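You operate a simulated robot arm through the tools that you are given. There is no shell and no other tool. Be economical: measure what you need, move in short steps, check, and stop when the job is done.

Carry out the task below with a simulated robot arm. There is one attempt and no reset: what you move stays moved.

TASK
Stack the seed tin that says "zinnia" from the plywood board on top of the seed tin marked "tomato". Then take the small tamper and put it on top of the green small sprinkler on the plywood board.

It is judged by the outcome, as a careful person would: the job done as asked, and still so three seconds after it is handed in. It fails if anything else is knocked over, pushed out of place, dropped, spilled or broken.

THE ROBOT
A 7-joint arm with a two-finger parallel gripper, fixed in place. Base frame: the origin is at the foot of the arm, x ahead of it, y to its left, z up; the work surface is at about z = 0.75. Lengths are in m, angles in rad, forces in N, time in s.
With the tool pointing down near the work surface it reaches from about 0.2 to 0.68 m from the base axis. Its first joint turns from -1.152 to 1.152 rad. Payload 2.4 kg.
Tool frame: the origin (TCP) lies between the finger pads and is the grasp point; the fingertips stand 0.03 m ahead of it; z points along the fingers, y is the line along which they close. The gripper opens to 0.094 m. The fingers are 0.028 m wide and 0.01 m thick; the gripper's body (0.05 by 0.096 m) begins 0.055 m behind the TCP.
Orientation is that of the tool frame in the base frame, as a unit quaternion [x, y, z, w]. With the fingers straight down and closing along the base's y, the tool's x points along the base's -x, its y along +y and its z along -z.

THE INTERFACE
- The arm moves only by the tool apply_moves. Its argument "commands" is text: rows parted by semicolons, each of 7 numbers parted by spaces: the shift along the tool's x, y, z in units of 20 mm (1.0 is 20 mm), then the turn, a rotation vector about the tool's x, y, z in units of 5 degrees (1.0 is 5 degrees), then the finger opening in m, from 0 to 0.094. In form: x y z rx ry rz gripper; .... A call has 1 to 8 rows; each row shifts and turns the commanded pose from where the row before left it, along the tool's axes as they then stand. A call with a number of a shift or a turn outside -1 to 1 is refused whole. A row lasts 0.2 s, in which the tool goes at most 0.05 m and 0.15 rad; a call with a longer step from one row to the next is refused whole, and so is a gripper value outside its range. A pose out of reach is approached as far as the arm can. The call stops where the force on the tool passes 40 N (or 10 N more than at its start, if that is more) or the arm is blocked; 0.2 s more then pass. The fingers move at their own pace (about 0.153 m/s each) and stop on an object; they squeeze with about 28 N. The grip force told is the motor's: it shows also when the fingers shut on nothing. Time passes only in rows, and 0.2 s behind the last, so rows that do not move let the fingers close. It gives the time, the measured TCP pose, the force on the tool (base axes), the opening and the grip force at its end, in the units of the frame above (readings bear some noise).
- Cameras (640 x 400 px; columns grow to the right, rows downward): "scene" is fixed at [0.0355, 0.4692, 1.4535]; the picture's right is [-0.78, -0.62, 0.00], its down [-0.29, 0.37, -0.88] and it looks along [0.55, -0.69, -0.47] (base axes); focal length 341 px, centre (320, 200). "wrist" rides on the gripper at [-0.037, 0, -0.058] in the tool frame; the picture's right is [0.00, -1.00, 0.00], its down [0.97, 0.00, -0.24] and it looks along [0.24, 0.00, 0.97] (tool axes); focal length 218 px, centre (320, 200).
- get_image(camera): a new picture of that camera. No time passes.
- pixel_to_xyz(camera, pixels): for up to 12 pixels [column, row] of the newest picture of that camera ("zoom" is the newest enlarged one), the place [x, y, z] in the base frame of the surface seen there, good to about 0.003 m. No time passes.
- enlarge(camera, box): a new picture of the part [left, top, right, bottom] of that camera's present view, enlarged. No time passes.
- hand_in(): hands the job in; it is judged then, once.

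Work in short steps. Measure before you move; look again where a grasp or a placing could have gone wrong, and mend it. You have 80 turns and 34 pictures in all, the two below and enlarged ones among them. Open the gripper and draw the arm clear of the work before you hand the job in, unless the task says otherwise; then end with one line.

The tools are called after ">>>" as name(argument=value, ...) on one line, values as JSON. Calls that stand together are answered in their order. apply_moves: Moves the arm, as the interface text tells. Its arguments: {"type":"object","properties":{"commands":{"type":"string"}},"required":["commands"]} The other tools are called the same way: get_image (camera) takes a picture; pixel_to_xyz (camera, pixels) gives the place of the surface under pixels of a picture; enlarge (camera, box) takes an enlarged picture of a part of a camera's view; hand_in () hands the job in.

At the start:

```text
t: 0.0
tool_pos: [0.3909, -0.1942, 1.0914]
tool_rot: [0.0, 1.0, 0.0, 0.0]
wrist_force: [-0.9, -0.1, 0.1]
finger_gap: 0.0943
finger_force: 0.1
```

scene: 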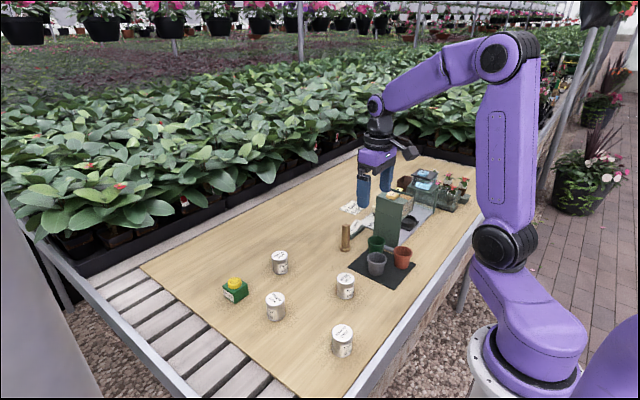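
wrist: 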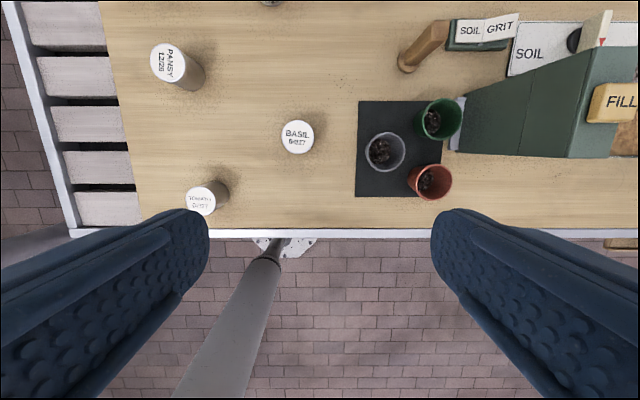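

The scene shows four tins and a green item with a yellow top; I enlarge to read labels and measure.

>>> enlarge(camera="scene", box=[200, 220, 420, 370])

>>> enlarge(camera="scene", box=[320, 150, 480, 260])

>>> enlarge(camera="wrist", box=[100, 0, 340, 230])

```text
2.67 times, centred on (310, 295) of scene
```

zoom: 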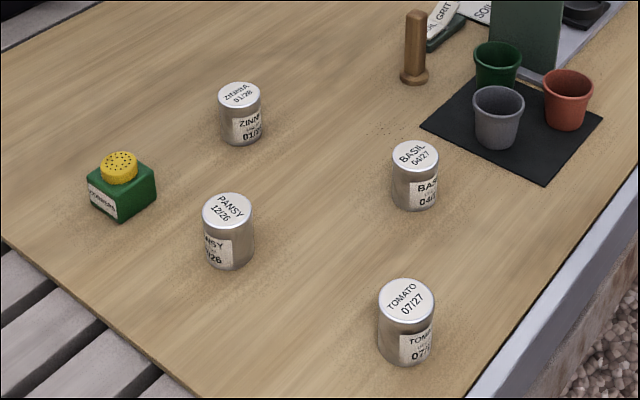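

```text
3.64 times, centred on (400, 205) of scene
```

zoom: 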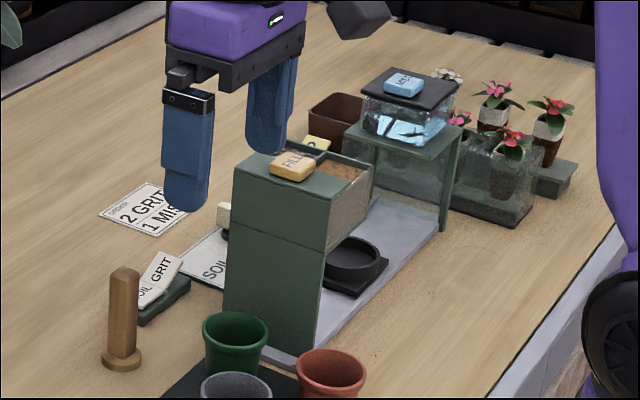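

```text
1.74 times, centred on (220, 115) of wrist
```

zoom: 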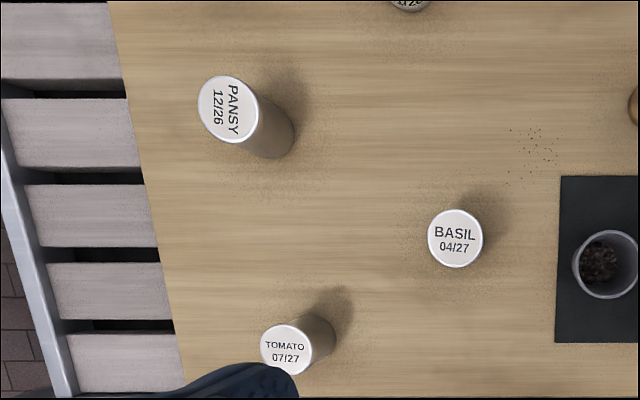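

>>> pixel_to_xyz(camera="scene", pixels=[[279.3, 255.3], [273.5, 256], [286.5, 256], [281, 272], [342.6, 329.8], [334, 331], [351, 331], [341.8, 353], [234.3, 280], [229, 282], [240, 282], [235.5, 287]])

>>> pixel_to_xyz(camera="scene", pixels=[[224, 285], [248, 285], [235.8, 293.5], [235.5, 301], [345.6, 225.5], [345.3, 236], [345.3, 248.5], [341, 249], [350, 249], [345.2, 252], [342, 236], [349, 236]])

```text
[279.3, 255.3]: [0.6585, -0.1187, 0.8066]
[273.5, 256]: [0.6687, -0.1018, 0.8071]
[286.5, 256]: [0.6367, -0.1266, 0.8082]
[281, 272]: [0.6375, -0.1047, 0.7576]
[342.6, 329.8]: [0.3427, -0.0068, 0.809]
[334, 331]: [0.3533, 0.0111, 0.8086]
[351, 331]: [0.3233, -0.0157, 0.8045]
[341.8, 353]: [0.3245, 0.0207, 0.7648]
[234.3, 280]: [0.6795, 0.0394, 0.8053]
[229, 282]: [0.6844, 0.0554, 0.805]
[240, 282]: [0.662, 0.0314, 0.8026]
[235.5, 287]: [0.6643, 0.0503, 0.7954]
```

```text
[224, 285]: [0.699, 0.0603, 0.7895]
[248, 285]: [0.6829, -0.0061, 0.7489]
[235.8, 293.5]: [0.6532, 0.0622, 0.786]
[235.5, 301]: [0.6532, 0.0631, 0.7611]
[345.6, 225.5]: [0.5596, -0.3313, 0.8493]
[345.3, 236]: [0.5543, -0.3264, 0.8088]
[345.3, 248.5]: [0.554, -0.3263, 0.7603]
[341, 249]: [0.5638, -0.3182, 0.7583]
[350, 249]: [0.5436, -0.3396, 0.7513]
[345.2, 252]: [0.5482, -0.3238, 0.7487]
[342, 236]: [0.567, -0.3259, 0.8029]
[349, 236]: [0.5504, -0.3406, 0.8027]
```

Zinnia tin sits at about (0.656,-0.117), top 0.807; tomato at (0.34,-0.004). I move toward zinnia.

>>> apply_moves(commands="-1 0.48 0.5 0 0 0 0.094;-1 0.48 0.5 0 0 0 0.094;-1 0.48 0.5 0 0 0 0.094;-1 0.48 0.5 0 0 0 0.094;-1 0.48 0.5 0 0 0 0.094;-1 0.48 0.5 0 0 0 0.094;-1 0.48 0.5 0 0 0 0.094;-1 0.48 0.5 0 0 0 0.094")

>>> get_image(camera="wrist")

```text
t: 1.8
tool_pos: [0.5479, -0.1168, 1.0133]
tool_rot: [0.001, 1.0, 0.001, 0.001]
wrist_force: [0.4, 0.5, -0.3]
finger_gap: 0.0941
finger_force: 0.0
```

```text
28 pictures are left
```

wrist: 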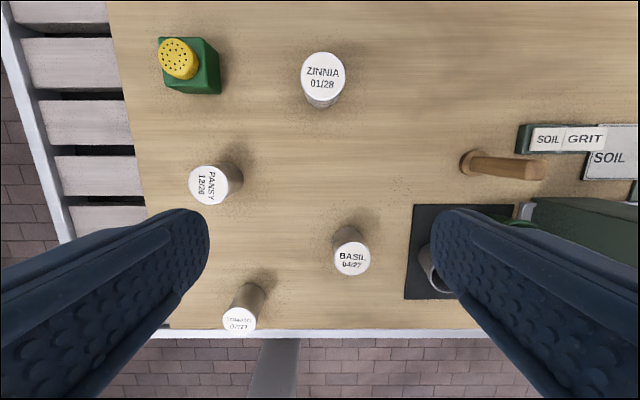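

>>> pixel_to_xyz(camera="wrist", pixels=[[323, 74], [304, 74], [343, 74], [323, 55], [323, 93], [178, 59], [161, 58], [196, 60], [178, 42], [178, 77], [471, 163], [535, 169]])

>>> enlarge(camera="wrist", box=[130, 20, 370, 170])

```text
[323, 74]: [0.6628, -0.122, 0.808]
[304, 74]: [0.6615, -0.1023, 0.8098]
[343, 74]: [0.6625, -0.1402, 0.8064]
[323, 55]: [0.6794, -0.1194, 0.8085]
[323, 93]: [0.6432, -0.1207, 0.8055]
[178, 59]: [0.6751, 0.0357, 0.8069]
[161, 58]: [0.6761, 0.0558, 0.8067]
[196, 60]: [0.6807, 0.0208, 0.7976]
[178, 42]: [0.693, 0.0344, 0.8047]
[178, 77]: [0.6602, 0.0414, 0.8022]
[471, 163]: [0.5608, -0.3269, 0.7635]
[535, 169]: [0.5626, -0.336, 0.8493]
```

```text
2.67 times, centred on (250, 95) of wrist
```

zoom: 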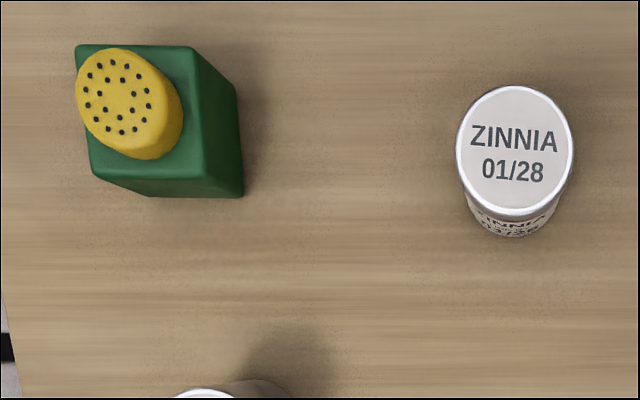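

Zinnia centre (0.662,-0.121), 40 mm wide. Move above it.

>>> apply_moves(commands="-0.95 -0.03 0.8 0 0 0 0.094;-0.95 -0.03 0.8 0 0 0 0.094;-0.95 -0.03 0.8 0 0 0 0.094;-0.95 -0.03 0.8 0 0 0 0.094;-0.95 -0.03 0.8 0 0 0 0.094;-0.95 -0.05 0.8 0 0 0 0.094;0 0 0 0 0 0 0.094")

```text
t: 3.4
tool_pos: [0.6619, -0.1206, 0.9158]
tool_rot: [0.0, 1.0, 0.0, 0.0]
wrist_force: [-0.4, -0.7, 0.3]
finger_gap: 0.094
finger_force: 0.1
```

Exactly above the tin; descend to z≈0.79.

>>> apply_moves(commands="0 0 1 0 0 0 0.094;0 0 1 0 0 0 0.094;0 0 1 0 0 0 0.094;0 0 1 0 0 0 0.094;0 0 1 0 0 0 0.094;0 0 1 0 0 0 0.094;0 0 0.3 0 0 0 0.094;0 0 0 0 0 0 0.094")

>>> enlarge(camera="scene", box=[210, 180, 370, 280])

```text
t: 5.2
tool_pos: [0.6633, -0.1223, 0.79]
tool_rot: [0.0, 1.0, 0.001, 0.0]
wrist_force: [-0.3, -0.2, 0.3]
finger_gap: 0.0936
finger_force: 0.0
```

```text
4.00 times, centred on (290, 230) of scene
```

zoom: 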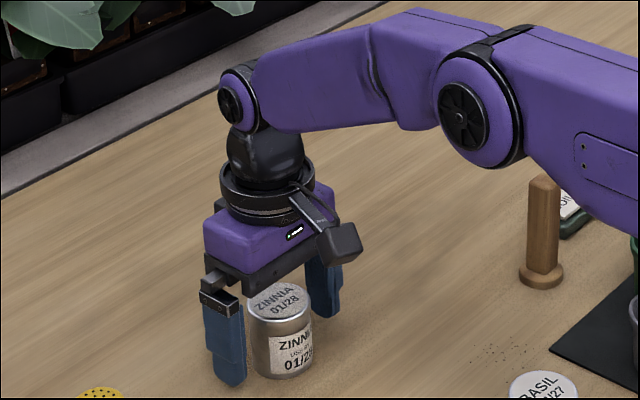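

The tin is between the fingers; close and lift slightly.

>>> apply_moves(commands="0 0 0 0 0 0 0.06;0 0 0 0 0 0 0.03;0 0 0 0 0 0 0.02;0 0 0 0 0 0 0.02;0 0 -0.5 0 0 0 0.02;0 0 -1 0 0 0 0.02;0 0 -1 0 0 0 0.02;0 0 -1 0 0 0 0.02")

```text
t: 7.0
tool_pos: [0.6642, -0.1197, 0.8608]
tool_rot: [0.0, 1.0, -0.001, 0.0]
wrist_force: [-0.2, -0.7, -1.0]
finger_gap: 0.0504
finger_force: 27.5
```

Gripped at 50 mm. Raise and carry toward the tomato tin, stopping short to look.

>>> apply_moves(commands="0 0 -1 0 0 0 0.02;0.5 0.2 -1 0 0 0 0.02;1 0.4 -1 0 0 0 0.02;1 0.4 -1 0 0 0 0.02;1 0.4 0 0 0 0 0.02;1 0.4 0 0 0 0 0.02;1 0.4 0 0 0 0 0.02;1 0.4 0 0 0 0 0.02")

>>> apply_moves(commands="1 0.4 0 0 0 0 0.02;1 0.4 0 0 0 0 0.02;1 0.4 0 0 0 0 0.02;1 0.4 0 0 0 0 0.02;0 0 0 0 0 0 0.02")

>>> get_image(camera="wrist")

>>> get_image(camera="scene")

```text
t: 8.8
tool_pos: [0.5357, -0.0683, 0.94]
tool_rot: [0.0, 1.0, 0.0, 0.0]
wrist_force: [0.4, -0.1, -1.4]
finger_gap: 0.0503
finger_force: 27.6
```

```text
t: 10.0
tool_pos: [0.4539, -0.0359, 0.9397]
tool_rot: [0.0, 1.0, 0.0, 0.0]
wrist_force: [0.2, 0.2, -0.5]
finger_gap: 0.0499
finger_force: 27.8
```

```text
25 pictures are left
```

wrist: 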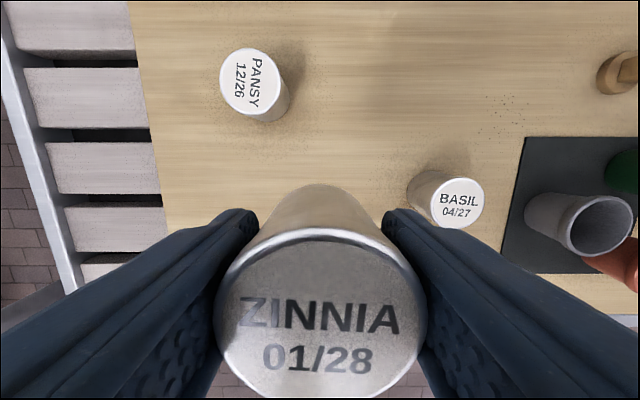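

```text
24 pictures are left
```

scene: 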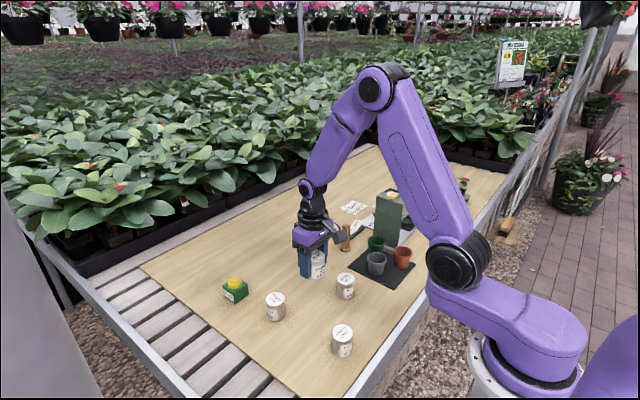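

Tomato isn't visible to the wrist; measure its rim from an enlarged scene view.

>>> enlarge(camera="scene", box=[310, 315, 374, 365])

```text
8.00 times, centred on (342, 340) of scene
```

zoom: 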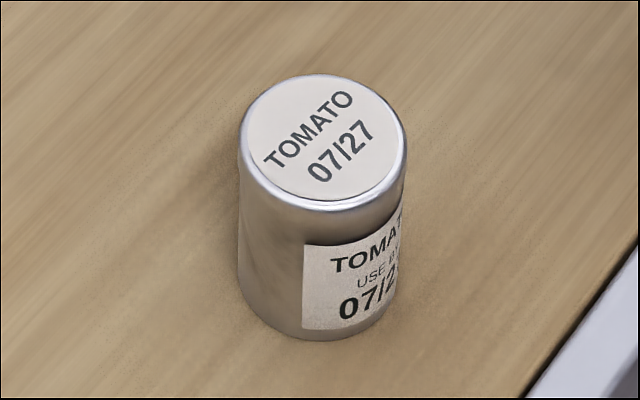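

>>> pixel_to_xyz(camera="zoom", pixels=[[322, 140], [248, 140], [396, 140], [322, 82], [322, 198], [270, 98], [374, 98], [270, 182], [374, 182], [322, 330], [322, 250]])

```text
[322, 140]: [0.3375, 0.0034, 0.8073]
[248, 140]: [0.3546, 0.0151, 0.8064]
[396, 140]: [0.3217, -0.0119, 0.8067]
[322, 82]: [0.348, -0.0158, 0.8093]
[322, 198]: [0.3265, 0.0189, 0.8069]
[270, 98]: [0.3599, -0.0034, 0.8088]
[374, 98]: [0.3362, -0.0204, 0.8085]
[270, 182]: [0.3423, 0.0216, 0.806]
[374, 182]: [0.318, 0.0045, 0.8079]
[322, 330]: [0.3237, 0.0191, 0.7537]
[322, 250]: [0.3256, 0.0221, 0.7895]
```

>>> pixel_to_xyz(camera="wrist", pixels=[[321, 240], [321, 390], [230, 315], [412, 315], [256, 262], [386, 262], [256, 368], [386, 368]])

```text
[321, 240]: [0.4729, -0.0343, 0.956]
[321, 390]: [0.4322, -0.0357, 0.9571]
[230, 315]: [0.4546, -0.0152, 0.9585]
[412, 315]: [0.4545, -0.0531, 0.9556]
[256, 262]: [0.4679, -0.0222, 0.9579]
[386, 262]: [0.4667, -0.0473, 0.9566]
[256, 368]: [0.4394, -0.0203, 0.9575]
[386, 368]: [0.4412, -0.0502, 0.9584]
```

Held tin is centred on the TCP. Move over tomato centre (0.338, 0.001), lower to z≈0.88.

>>> apply_moves(commands="0.97 0.31 0 0 0 0 0.02;0.97 0.31 0 0 0 0 0.02;0.97 0.31 0 0 0 0 0.02;0.97 0.31 0 0 0 0 0.02;0.97 0.31 0 0 0 0 0.02;0.97 0.3 0 0 0 0 0.02;0 0 0 0 0 0 0.02;0 0 0 0 0 0 0.02")

>>> apply_moves(commands="0 0 1 0 0 0 0.02;0 0 1 0 0 0 0.02;0 0 1 0 0 0 0.02;0 0 0 0 0 0 0.02;0 0 0 0 0 0 0.02")

>>> enlarge(camera="scene", box=[280, 265, 400, 365])

```text
t: 11.8
tool_pos: [0.3438, -0.0008, 0.9404]
tool_rot: [0.0, 1.0, 0.001, 0.0]
wrist_force: [0.0, -0.2, -0.9]
finger_gap: 0.0501
finger_force: 28.4
out of reach, approached as far as the arm can: row 6
```

```text
t: 13.0
tool_pos: [0.3439, -0.0023, 0.8814]
tool_rot: [-0.001, 1.0, -0.001, 0.001]
wrist_force: [0.0, -0.2, -1.4]
finger_gap: 0.0498
finger_force: 27.4
```

```text
4.00 times, centred on (340, 315) of scene
```

zoom: 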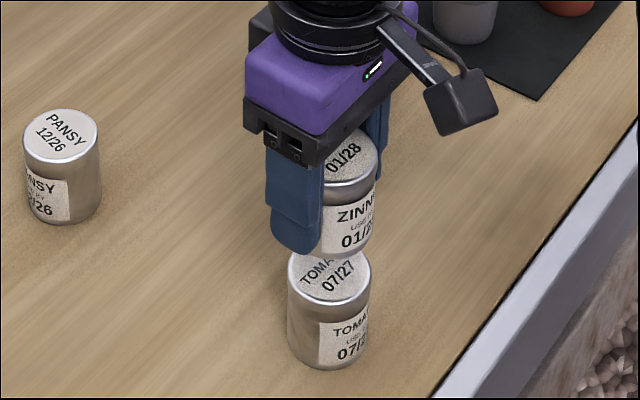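

Reached x=0.344, need 0.338 and y 0.001; try the remaining shift at this lower height.

>>> apply_moves(commands="0.27 0.13 0 0 0 0 0.02;0 0 0 0 0 0 0.02;0 0 0 0 0 0 0.02")

```text
t: 13.8
tool_pos: [0.3389, 0.0008, 0.8796]
tool_rot: [-0.001, 1.0, 0.0, 0.0]
wrist_force: [0.5, 0.3, -1.4]
finger_gap: 0.0498
finger_force: 27.6
```

On target. Lower to just above contact, then in small steps.

>>> apply_moves(commands="0 0 0.6 0 0 0 0.02;0 0 0.6 0 0 0 0.02;0 0 0.2 0 0 0 0.02;0 0 0 0 0 0 0.02;0 0 0 0 0 0 0.02")

>>> enlarge(camera="scene", box=[300, 285, 390, 360])

```text
t: 15.0
tool_pos: [0.3386, 0.0011, 0.8511]
tool_rot: [-0.001, 1.0, -0.001, 0.0]
wrist_force: [0.3, 0.1, -0.5]
finger_gap: 0.0495
finger_force: 27.6
```

```text
5.33 times, centred on (345, 322) of scene
```

zoom: 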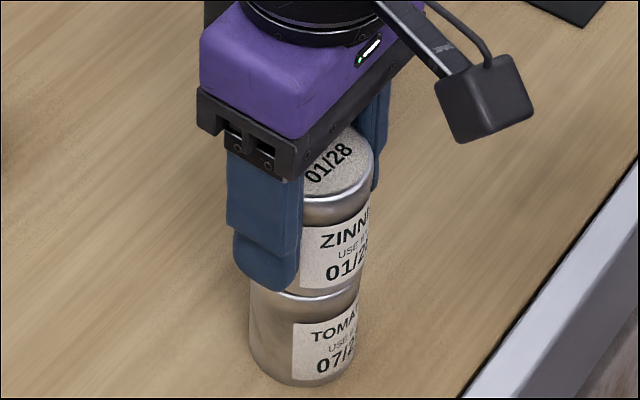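

>>> apply_moves(commands="0 0 0.1 0 0 0 0.02;0 0 0.1 0 0 0 0.02;0 0 0 0 0 0 0.02")

```text
t: 15.8
tool_pos: [0.3414, 0.0018, 0.848]
tool_rot: [0.001, 1.0, -0.001, -0.001]
wrist_force: [-1.7, -0.3, 14.2]
finger_gap: 0.0495
finger_force: 28.1
```

Contact (14 N). Ease off and open.

>>> apply_moves(commands="0 0 -0.05 0 0 0 0.02;0 0 0 0 0 0 0.06;0 0 0 0 0 0 0.085;0 0 0 0 0 0 0.085;0 0 0 0 0 0 0.085")

>>> apply_moves(commands="0 0 -0.5 0 0 0 0.085;0 0 -1 0 0 0 0.085;0 0 -1 0 0 0 0.085;0 0 -1 0 0 0 0.085;0 0 -1 0 0 0 0.085;0 0 0 0 0 0 0.085")

>>> enlarge(camera="scene", box=[290, 275, 390, 360])

```text
t: 17.0
tool_pos: [0.3398, 0.0012, 0.8487]
tool_rot: [0.0, 1.0, 0.0, 0.0]
wrist_force: [-0.1, 0.3, 0.1]
finger_gap: 0.0853
finger_force: 0.1
```

```text
t: 18.4
tool_pos: [0.3386, 0.0018, 0.9401]
tool_rot: [0.0, 1.0, 0.0, 0.0]
wrist_force: [-0.2, 0.1, 0.5]
finger_gap: 0.0851
finger_force: 0.0
```

```text
4.71 times, centred on (340, 318) of scene
```

zoom: 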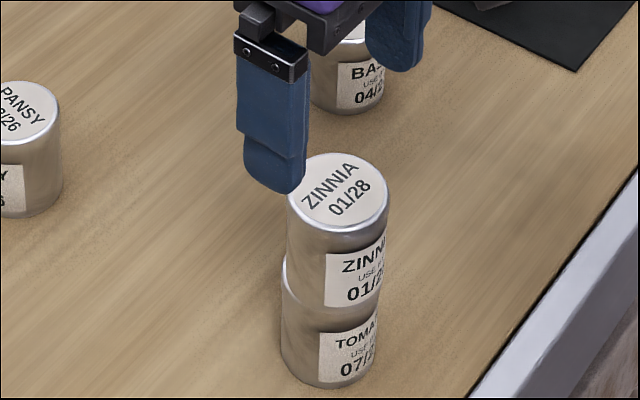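

Zinnia is stacked stably. Before heading for the tamper, measure surroundings with wrist view from further up.

>>> apply_moves(commands="0 0 -1 0 0 0 0.085;-0.3 -0.5 -1 0 0 0 0.085;-1 -1 -1 0 0 0 0.085;-1 -1 -1 0 0 0 0.085;-1 -1 0 0 0 0 0.085;-1 -1 0 0 0 0 0.085;-1 -1 0 0 0 0 0.085;-1 -1 0 0 0 0 0.085")

>>> apply_moves(commands="-0.8 -1 0 0 0 0 0.085;-0.8 -1 0 0 0 0 0.085;-0.6 -1 0 0 0 0 0.085;0 -1 0 0 0 0 0.085;0 -1 0 0 0 0 0.085;0 -1 0 0 0 0 0.085;0 0 0 0 0 0 0.085")

>>> get_image(camera="wrist")

```text
t: 20.2
tool_pos: [0.4644, -0.1273, 1.0172]
tool_rot: [-0.001, 1.0, 0.0, 0.0]
wrist_force: [1.1, -0.5, -0.1]
finger_gap: 0.0851
finger_force: 0.1
```

```text
t: 21.8
tool_pos: [0.5087, -0.2487, 1.0188]
tool_rot: [0.0, 1.0, 0.0, 0.0]
wrist_force: [0.1, 0.2, -0.3]
finger_gap: 0.0847
finger_force: 0.0
```

```text
19 pictures are left
```

wrist: 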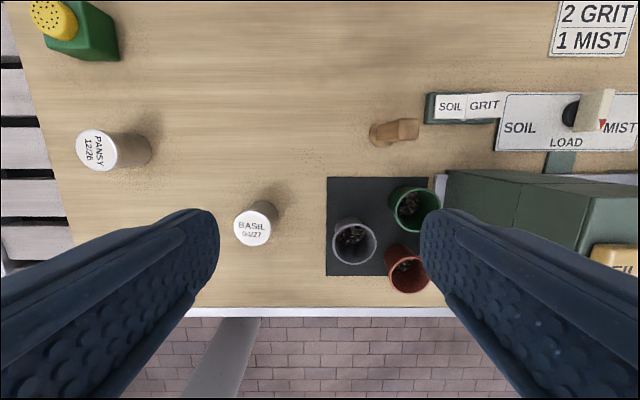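

>>> enlarge(camera="wrist", box=[350, 80, 510, 180])

>>> pixel_to_xyz(camera="wrist", pixels=[[412, 129], [419, 129], [375, 134], [435, 107], [428, 97], [428, 122], [590, 200], [455, 180], [430, 195], [414, 188], [470, 107], [377, 125]])

```text
4.00 times, centred on (430, 130) of wrist
```

zoom: 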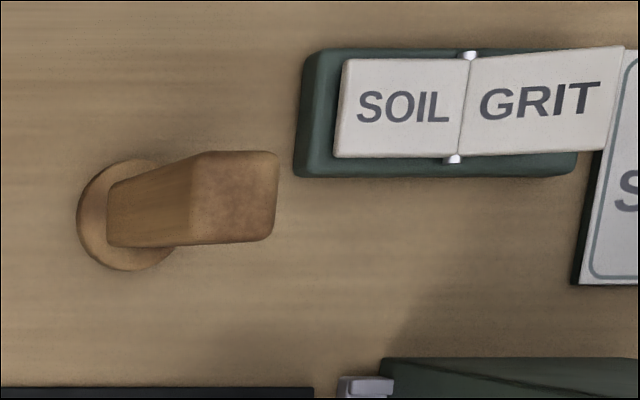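

```text
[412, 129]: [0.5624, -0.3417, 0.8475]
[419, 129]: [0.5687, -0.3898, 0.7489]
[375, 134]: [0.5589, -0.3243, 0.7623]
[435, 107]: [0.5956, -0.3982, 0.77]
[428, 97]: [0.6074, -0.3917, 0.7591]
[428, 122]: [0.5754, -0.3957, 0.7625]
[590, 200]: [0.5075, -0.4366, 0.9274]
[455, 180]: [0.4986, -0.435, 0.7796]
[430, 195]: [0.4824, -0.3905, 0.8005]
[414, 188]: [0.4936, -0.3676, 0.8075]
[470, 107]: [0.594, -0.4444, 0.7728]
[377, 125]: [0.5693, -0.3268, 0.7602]
```

>>> pixel_to_xyz(camera="zoom", pixels=[[236, 197], [208, 160], [270, 160], [266, 233], [200, 237], [236, 160], [236, 235], [196, 197], [272, 197], [90, 215], [125, 265], [125, 165]])

```text
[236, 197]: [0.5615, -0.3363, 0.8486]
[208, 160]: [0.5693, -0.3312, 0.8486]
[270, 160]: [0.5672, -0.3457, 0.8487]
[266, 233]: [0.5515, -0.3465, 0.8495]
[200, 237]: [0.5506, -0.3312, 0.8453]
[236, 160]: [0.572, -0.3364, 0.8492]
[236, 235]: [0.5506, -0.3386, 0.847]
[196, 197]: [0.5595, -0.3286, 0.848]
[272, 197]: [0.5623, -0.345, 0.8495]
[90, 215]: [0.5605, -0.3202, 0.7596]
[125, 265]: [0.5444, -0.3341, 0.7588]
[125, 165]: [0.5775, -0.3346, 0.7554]
```

Tamper centre is about (0.561,-0.338), top 0.848, shaft ~20 mm square. Move above it.

>>> apply_moves(commands="-0.52 -0.9 0.4 0 0 0 0.06;-0.52 -0.9 0.5 0 0 0 0.06;-0.52 -0.9 0.5 0 0 0 0.06;-0.52 -0.9 0.5 0 0 0 0.06;-0.52 -0.87 0.5 0 0 0 0.06;0 0 0.5 0 0 0 0.06;0 0 0 0 0 0 0.06;0 0 0 0 0 0 0.06")

>>> get_image(camera="wrist")

```text
t: 23.6
tool_pos: [0.5605, -0.3391, 0.9583]
tool_rot: [0.0, 1.0, 0.0, -0.001]
wrist_force: [0.4, -0.1, -0.5]
finger_gap: 0.0598
finger_force: 0.0
```

```text
17 pictures are left
```

wrist: 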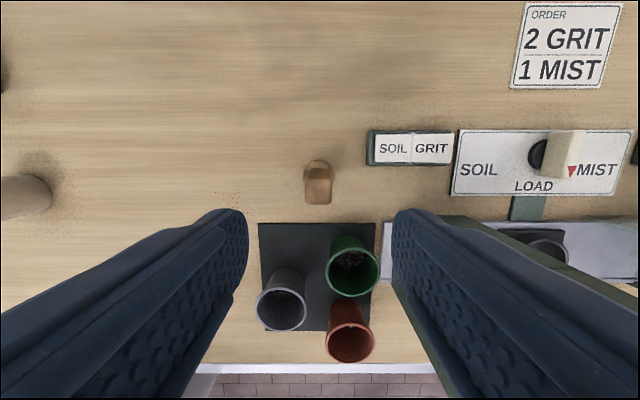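

>>> enlarge(camera="wrist", box=[280, 140, 360, 220])

```text
5.00 times, centred on (320, 180) of wrist
```

zoom: 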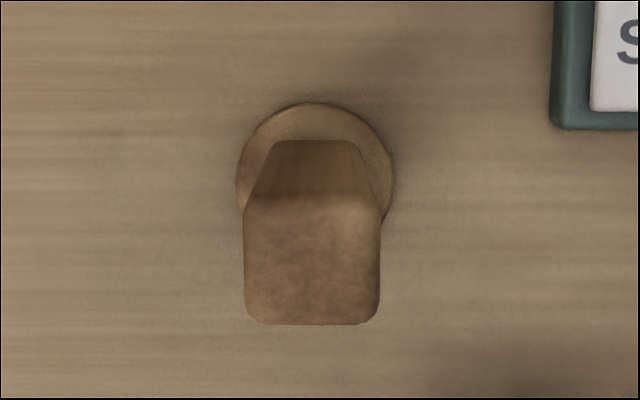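

Square shaft is aligned and centred (zoom column 312). Descend to z≈0.815.

>>> apply_moves(commands="0 0.05 1 0 0 0 0.06;0 0 1 0 0 0 0.06;0 0 1 0 0 0 0.06;0 0 1 0 0 0 0.06;0 0 1 0 0 0 0.06;0 0 1 0 0 0 0.06;0 0 1 0 0 0 0.06;0 0 0.15 0 0 0 0.06")

>>> apply_moves(commands="0 0 0 0 0 0 0.04;0 0 0 0 0 0 0.02;0 0 0 0 0 0 0.01;0 0 0 0 0 0 0.01;0 0 0 0 0 0 0.01")

>>> enlarge(camera="scene", box=[290, 180, 418, 280])

```text
t: 25.4
tool_pos: [0.561, -0.3361, 0.8181]
tool_rot: [0.0, 1.0, 0.0, 0.0]
wrist_force: [-0.2, -0.7, 0.1]
finger_gap: 0.0602
finger_force: 0.1
```

```text
t: 26.6
tool_pos: [0.5611, -0.3368, 0.8191]
tool_rot: [0.0, 1.0, 0.0, 0.0]
wrist_force: [-0.4, 0.9, -0.6]
finger_gap: 0.0257
finger_force: 28.5
```

```text
4.00 times, centred on (354, 230) of scene
```

zoom: 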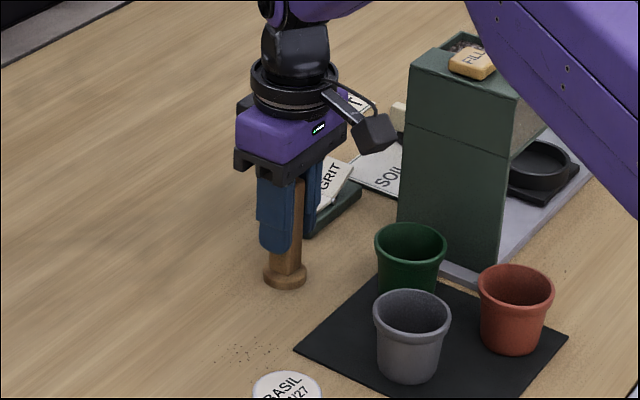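

Gripped (26 mm). Lift straight up, then travel toward the sprinkler.

>>> apply_moves(commands="0 0 -0.5 0 0 0 0.01;0 0 -1 0 0 0 0.01;0 0 -1 0 0 0 0.01;0 0 -1 0 0 0 0.01;0 0 -1 0 0 0 0.01;0 0 -1 0 0 0 0.01;0 0 -1 0 0 0 0.01;0 0 -0.5 0 0 0 0.01")

>>> apply_moves(commands="0 0.5 0 0 0 0 0.01;0 1 0 0 0 0 0.01;0 1 0 0 0 0 0.01;0 1 0 0 0 0 0.01;0 1 0 0 0 0 0.01;0 1 0 0 0 0 0.01;0 1 0 0 0 0 0.01;0 1 0 0 0 0 0.01")

>>> apply_moves(commands="0 1 0 0 0 0 0.01;0 1 0 0 0 0 0.01;0 1 0 0 0 0 0.01;0 1 0 0 0 0 0.01;0 1 0 0 0 0 0.01;0 1 0 0 0 0 0.01;0 1 0 0 0 0 0.01;0 0.5 0 0 0 0 0.01")

>>> get_image(camera="wrist")

```text
t: 28.4
tool_pos: [0.5626, -0.3365, 0.9587]
tool_rot: [-0.001, 1.0, -0.001, 0.0]
wrist_force: [0.1, -0.5, -0.6]
finger_gap: 0.0254
finger_force: 28.1
```

```text
t: 30.2
tool_pos: [0.5611, -0.1878, 0.9572]
tool_rot: [0.0, 1.0, 0.0, 0.001]
wrist_force: [0.7, 0.5, -0.5]
finger_gap: 0.0254
finger_force: 28.1
```

```text
t: 32.0
tool_pos: [0.5614, -0.037, 0.9566]
tool_rot: [0.0, 1.0, 0.0, 0.0]
wrist_force: [0.4, -0.5, -0.3]
finger_gap: 0.0255
finger_force: 28.3
```

```text
14 pictures are left
```

wrist: 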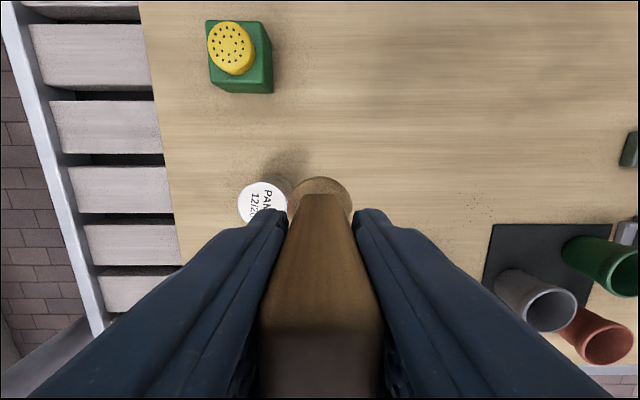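

>>> enlarge(camera="wrist", box=[190, 5, 290, 105])

>>> pixel_to_xyz(camera="wrist", pixels=[[293, 195], [348, 195], [320, 180], [303, 182], [337, 182]])

```text
4.00 times, centred on (240, 55) of wrist
```

zoom: 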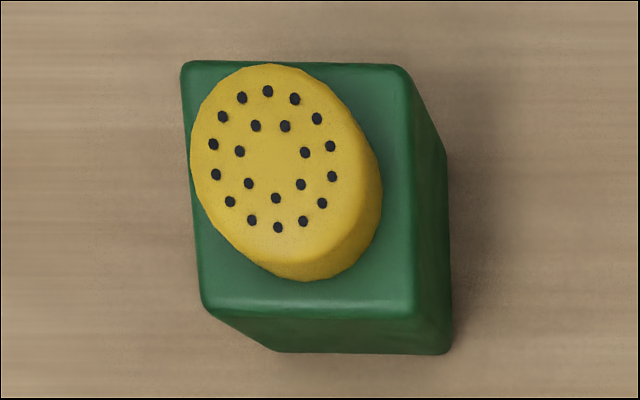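

```text
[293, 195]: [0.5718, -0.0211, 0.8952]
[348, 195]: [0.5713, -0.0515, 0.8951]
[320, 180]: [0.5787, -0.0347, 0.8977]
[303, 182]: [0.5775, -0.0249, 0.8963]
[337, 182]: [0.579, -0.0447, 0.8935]
```

>>> pixel_to_xyz(camera="zoom", pixels=[[272, 160], [268, 91], [278, 227], [214, 159], [331, 161], [222, 117], [322, 203], [317, 119], [230, 202], [265, 75], [200, 150], [345, 180]])

```text
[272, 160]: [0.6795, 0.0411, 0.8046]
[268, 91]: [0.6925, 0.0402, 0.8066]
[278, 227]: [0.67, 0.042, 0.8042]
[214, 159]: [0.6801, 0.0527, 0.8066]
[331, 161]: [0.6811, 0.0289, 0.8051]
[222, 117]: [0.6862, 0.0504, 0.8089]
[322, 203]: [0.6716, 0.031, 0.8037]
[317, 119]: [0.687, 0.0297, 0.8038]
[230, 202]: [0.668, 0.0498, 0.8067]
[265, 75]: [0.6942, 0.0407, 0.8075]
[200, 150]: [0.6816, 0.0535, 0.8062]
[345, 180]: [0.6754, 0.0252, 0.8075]
```

Cap top centre ≈ (0.679, 0.040), z 0.806. Move above it.

>>> apply_moves(commands="-0.98 0.635 0 0 0 0 0.01;-0.98 0.635 0 0 0 0 0.01;-0.98 0.635 0 0 0 0 0.01;-0.98 0.635 0 0 0 0 0.01;-0.98 0.635 0 0 0 0 0.01;-0.98 0.635 0 0 0 0 0.01;0 0 0 0 0 0 0.01;0 0 0 0 0 0 0.01")

>>> apply_moves(commands="0 0 0.8 0 0 0 0.01;0 0 0.8 0 0 0 0.01;0 0 0.8 0 0 0 0.01;0 0 0.8 0 0 0 0.01;0 0 0 0 0 0 0.01;0 0 0 0 0 0 0.01")

>>> enlarge(camera="scene", box=[190, 220, 290, 310])

>>> enlarge(camera="wrist", box=[240, 130, 400, 240])

```text
t: 33.8
tool_pos: [0.679, 0.0385, 0.9591]
tool_rot: [0.0, 1.0, 0.0, 0.0]
wrist_force: [-0.3, 0.6, -0.4]
finger_gap: 0.0254
finger_force: 28.5
```

```text
t: 35.2
tool_pos: [0.68, 0.0394, 0.8923]
tool_rot: [0.0, 1.0, 0.0, 0.0]
wrist_force: [0.2, 0.2, -0.4]
finger_gap: 0.0252
finger_force: 28.3
```

```text
4.44 times, centred on (240, 265) of scene
```

zoom: 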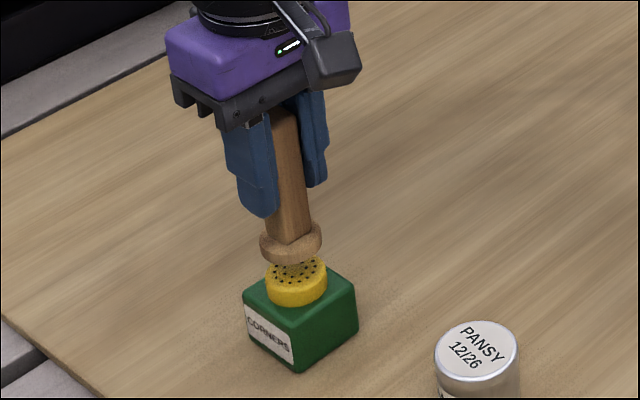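

```text
3.64 times, centred on (320, 185) of wrist
```

zoom: 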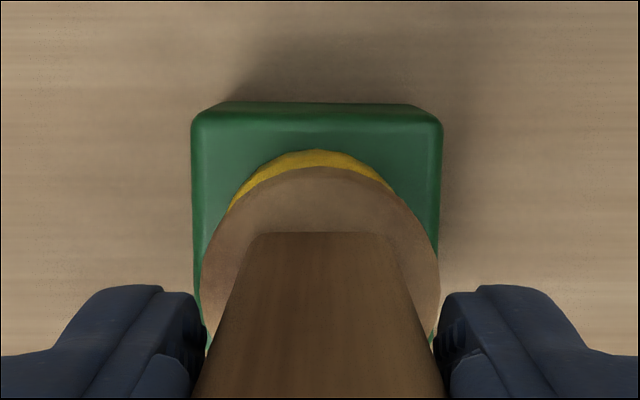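

Aligned: tamper base centre column 320 vs cap ~315 in the zoom (about 1 mm). Lower toward contact.

>>> apply_moves(commands="0 0 0.35 0 0 0 0.01;0 0 0.35 0 0 0 0.01;0 0 0 0 0 0 0.01;0 0 0.05 0 0 0 0.01;0 0 0.05 0 0 0 0.01;0 0 0 0 0 0 0.01")

>>> enlarge(camera="scene", box=[200, 235, 280, 310])

```text
t: 36.6
tool_pos: [0.6794, 0.0402, 0.8773]
tool_rot: [0.0, 1.0, 0.0, 0.0]
wrist_force: [-0.1, 0.1, -0.5]
finger_gap: 0.0255
finger_force: 28.2
```

```text
5.33 times, centred on (240, 272) of scene
```

zoom: 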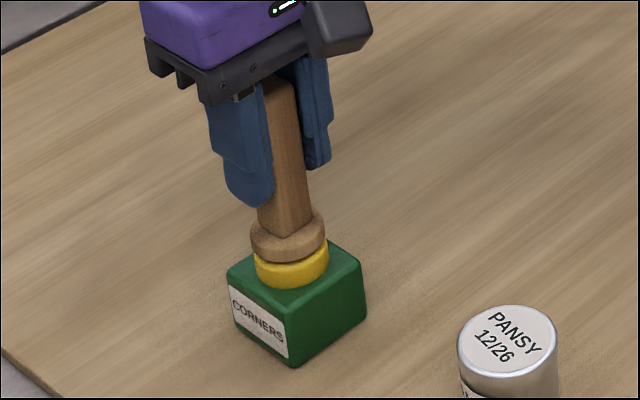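

Close, no force yet. Small steps down until contact.

>>> apply_moves(commands="0 0 0.05 0 0 0 0.01;0 0 0.05 0 0 0 0.01;0 0 0 0 0 0 0.01")

```text
t: 37.4
tool_pos: [0.6787, 0.0391, 0.8767]
tool_rot: [0.0, 1.0, 0.0, 0.0]
wrist_force: [0.9, 0.8, -0.8]
finger_gap: 0.0255
finger_force: 28.3
```

>>> apply_moves(commands="0 0 0.06 0 0 0 0.01;0 0 0 0 0 0 0.01")

```text
t: 38.0
tool_pos: [0.6785, 0.0393, 0.874]
tool_rot: [0.0, 1.0, 0.0, 0.0]
wrist_force: [-0.3, -0.8, -1.0]
finger_gap: 0.0253
finger_force: 28.3
```

>>> apply_moves(commands="0 0 0.06 0 0 0 0.01;0 0 0 0 0 0 0.01")

```text
t: 38.6
tool_pos: [0.6791, 0.0389, 0.8743]
tool_rot: [0.0, 1.0, 0.0, 0.001]
wrist_force: [-2.5, -0.9, 7.2]
finger_gap: 0.0253
finger_force: 27.2
```

Contact (7 N). Ease off slightly and open.

>>> apply_moves(commands="0 0 -0.03 0 0 0 0.01;0 0 0 0 0 0 0.03;0 0 0 0 0 0 0.045;0 0 0 0 0 0 0.06;0 0 0 0 0 0 0.06;0 0 0 0 0 0 0.06")

>>> enlarge(camera="scene", box=[200, 235, 280, 310])

```text
t: 40.0
tool_pos: [0.6791, 0.0386, 0.8744]
tool_rot: [0.0, 1.0, 0.001, 0.0]
wrist_force: [-0.5, -0.1, -0.6]
finger_gap: 0.06
finger_force: 0.0
```

```text
5.33 times, centred on (240, 272) of scene
```

zoom: 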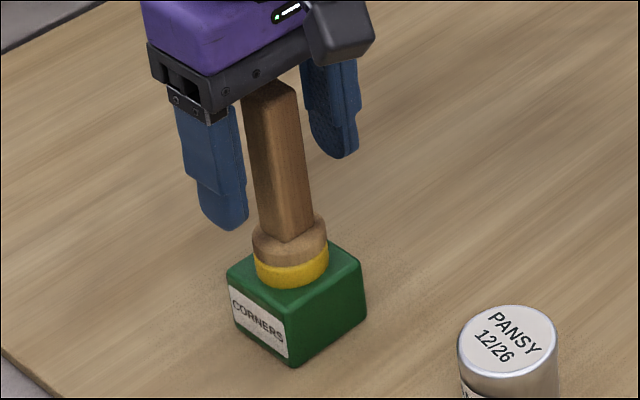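

The tamper stands freely on the cap. Rise straight up and away.

>>> apply_moves(commands="0 0 -0.5 0 0 0 0.06;0 0 -1 0 0 0 0.06;0 0 -1 0 0 0 0.06;0 0 -1 0 0 0 0.06;0 0 -1 0 0 0 0.06;0 0 -1 0 0 0 0.06;0 0 -1 0 0 0 0.06;0 0 0 0 0 0 0.06")

>>> apply_moves(commands="1 -0.5 0 0 0 0 0.08;1 -1 0 0 0 0 0.08;1 -1 0 0 0 0 0.08;1 -1 0 0 0 0 0.08;1 -1 0 0 0 0 0.08;1 -1 0 0 0 0 0.08;1 -1 0 0 0 0 0.08;0 0 0 0 0 0 0.08")

>>> get_image(camera="scene")

>>> enlarge(camera="scene", box=[200, 220, 420, 370])

```text
t: 41.8
tool_pos: [0.679, 0.0396, 1.0038]
tool_rot: [0.0, 1.0, 0.0, 0.0]
wrist_force: [-0.2, 0.2, 0.0]
finger_gap: 0.0601
finger_force: 0.1
```

```text
t: 43.6
tool_pos: [0.5386, -0.0899, 1.0048]
tool_rot: [-0.001, 1.0, -0.001, -0.001]
wrist_force: [-0.3, -0.1, -0.5]
finger_gap: 0.0799
finger_force: 0.1
```

```text
8 pictures are left
```

scene: 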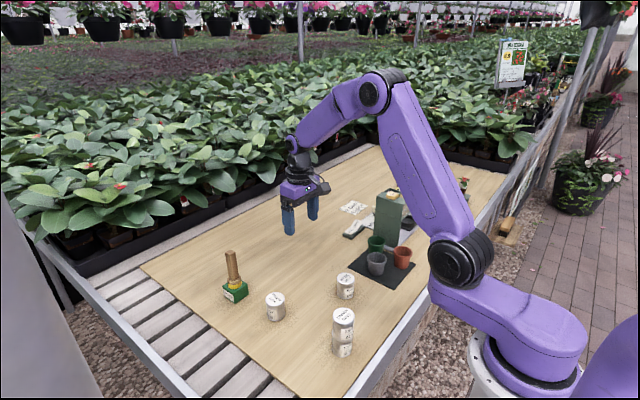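

```text
2.67 times, centred on (310, 295) of scene
```

zoom: 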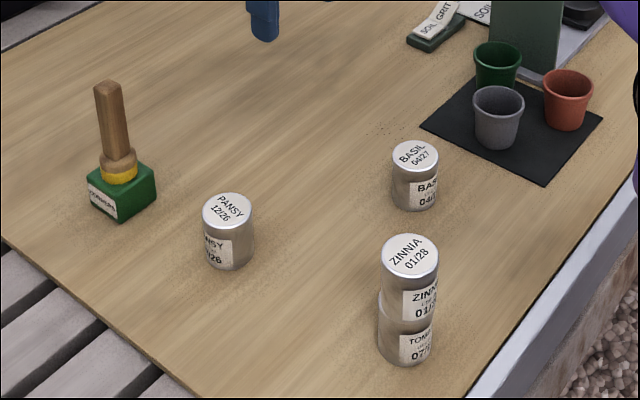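

Both placements stand and everything else is in place; the arm is clear, so I hand in.

>>> hand_in()

```text
The job is handed in.
```

The zinnia tin is stacked on the tomato tin and the small tamper is standing on the green sprinkler. Nothing else was moved, the arm is clear, and the job is handed in.
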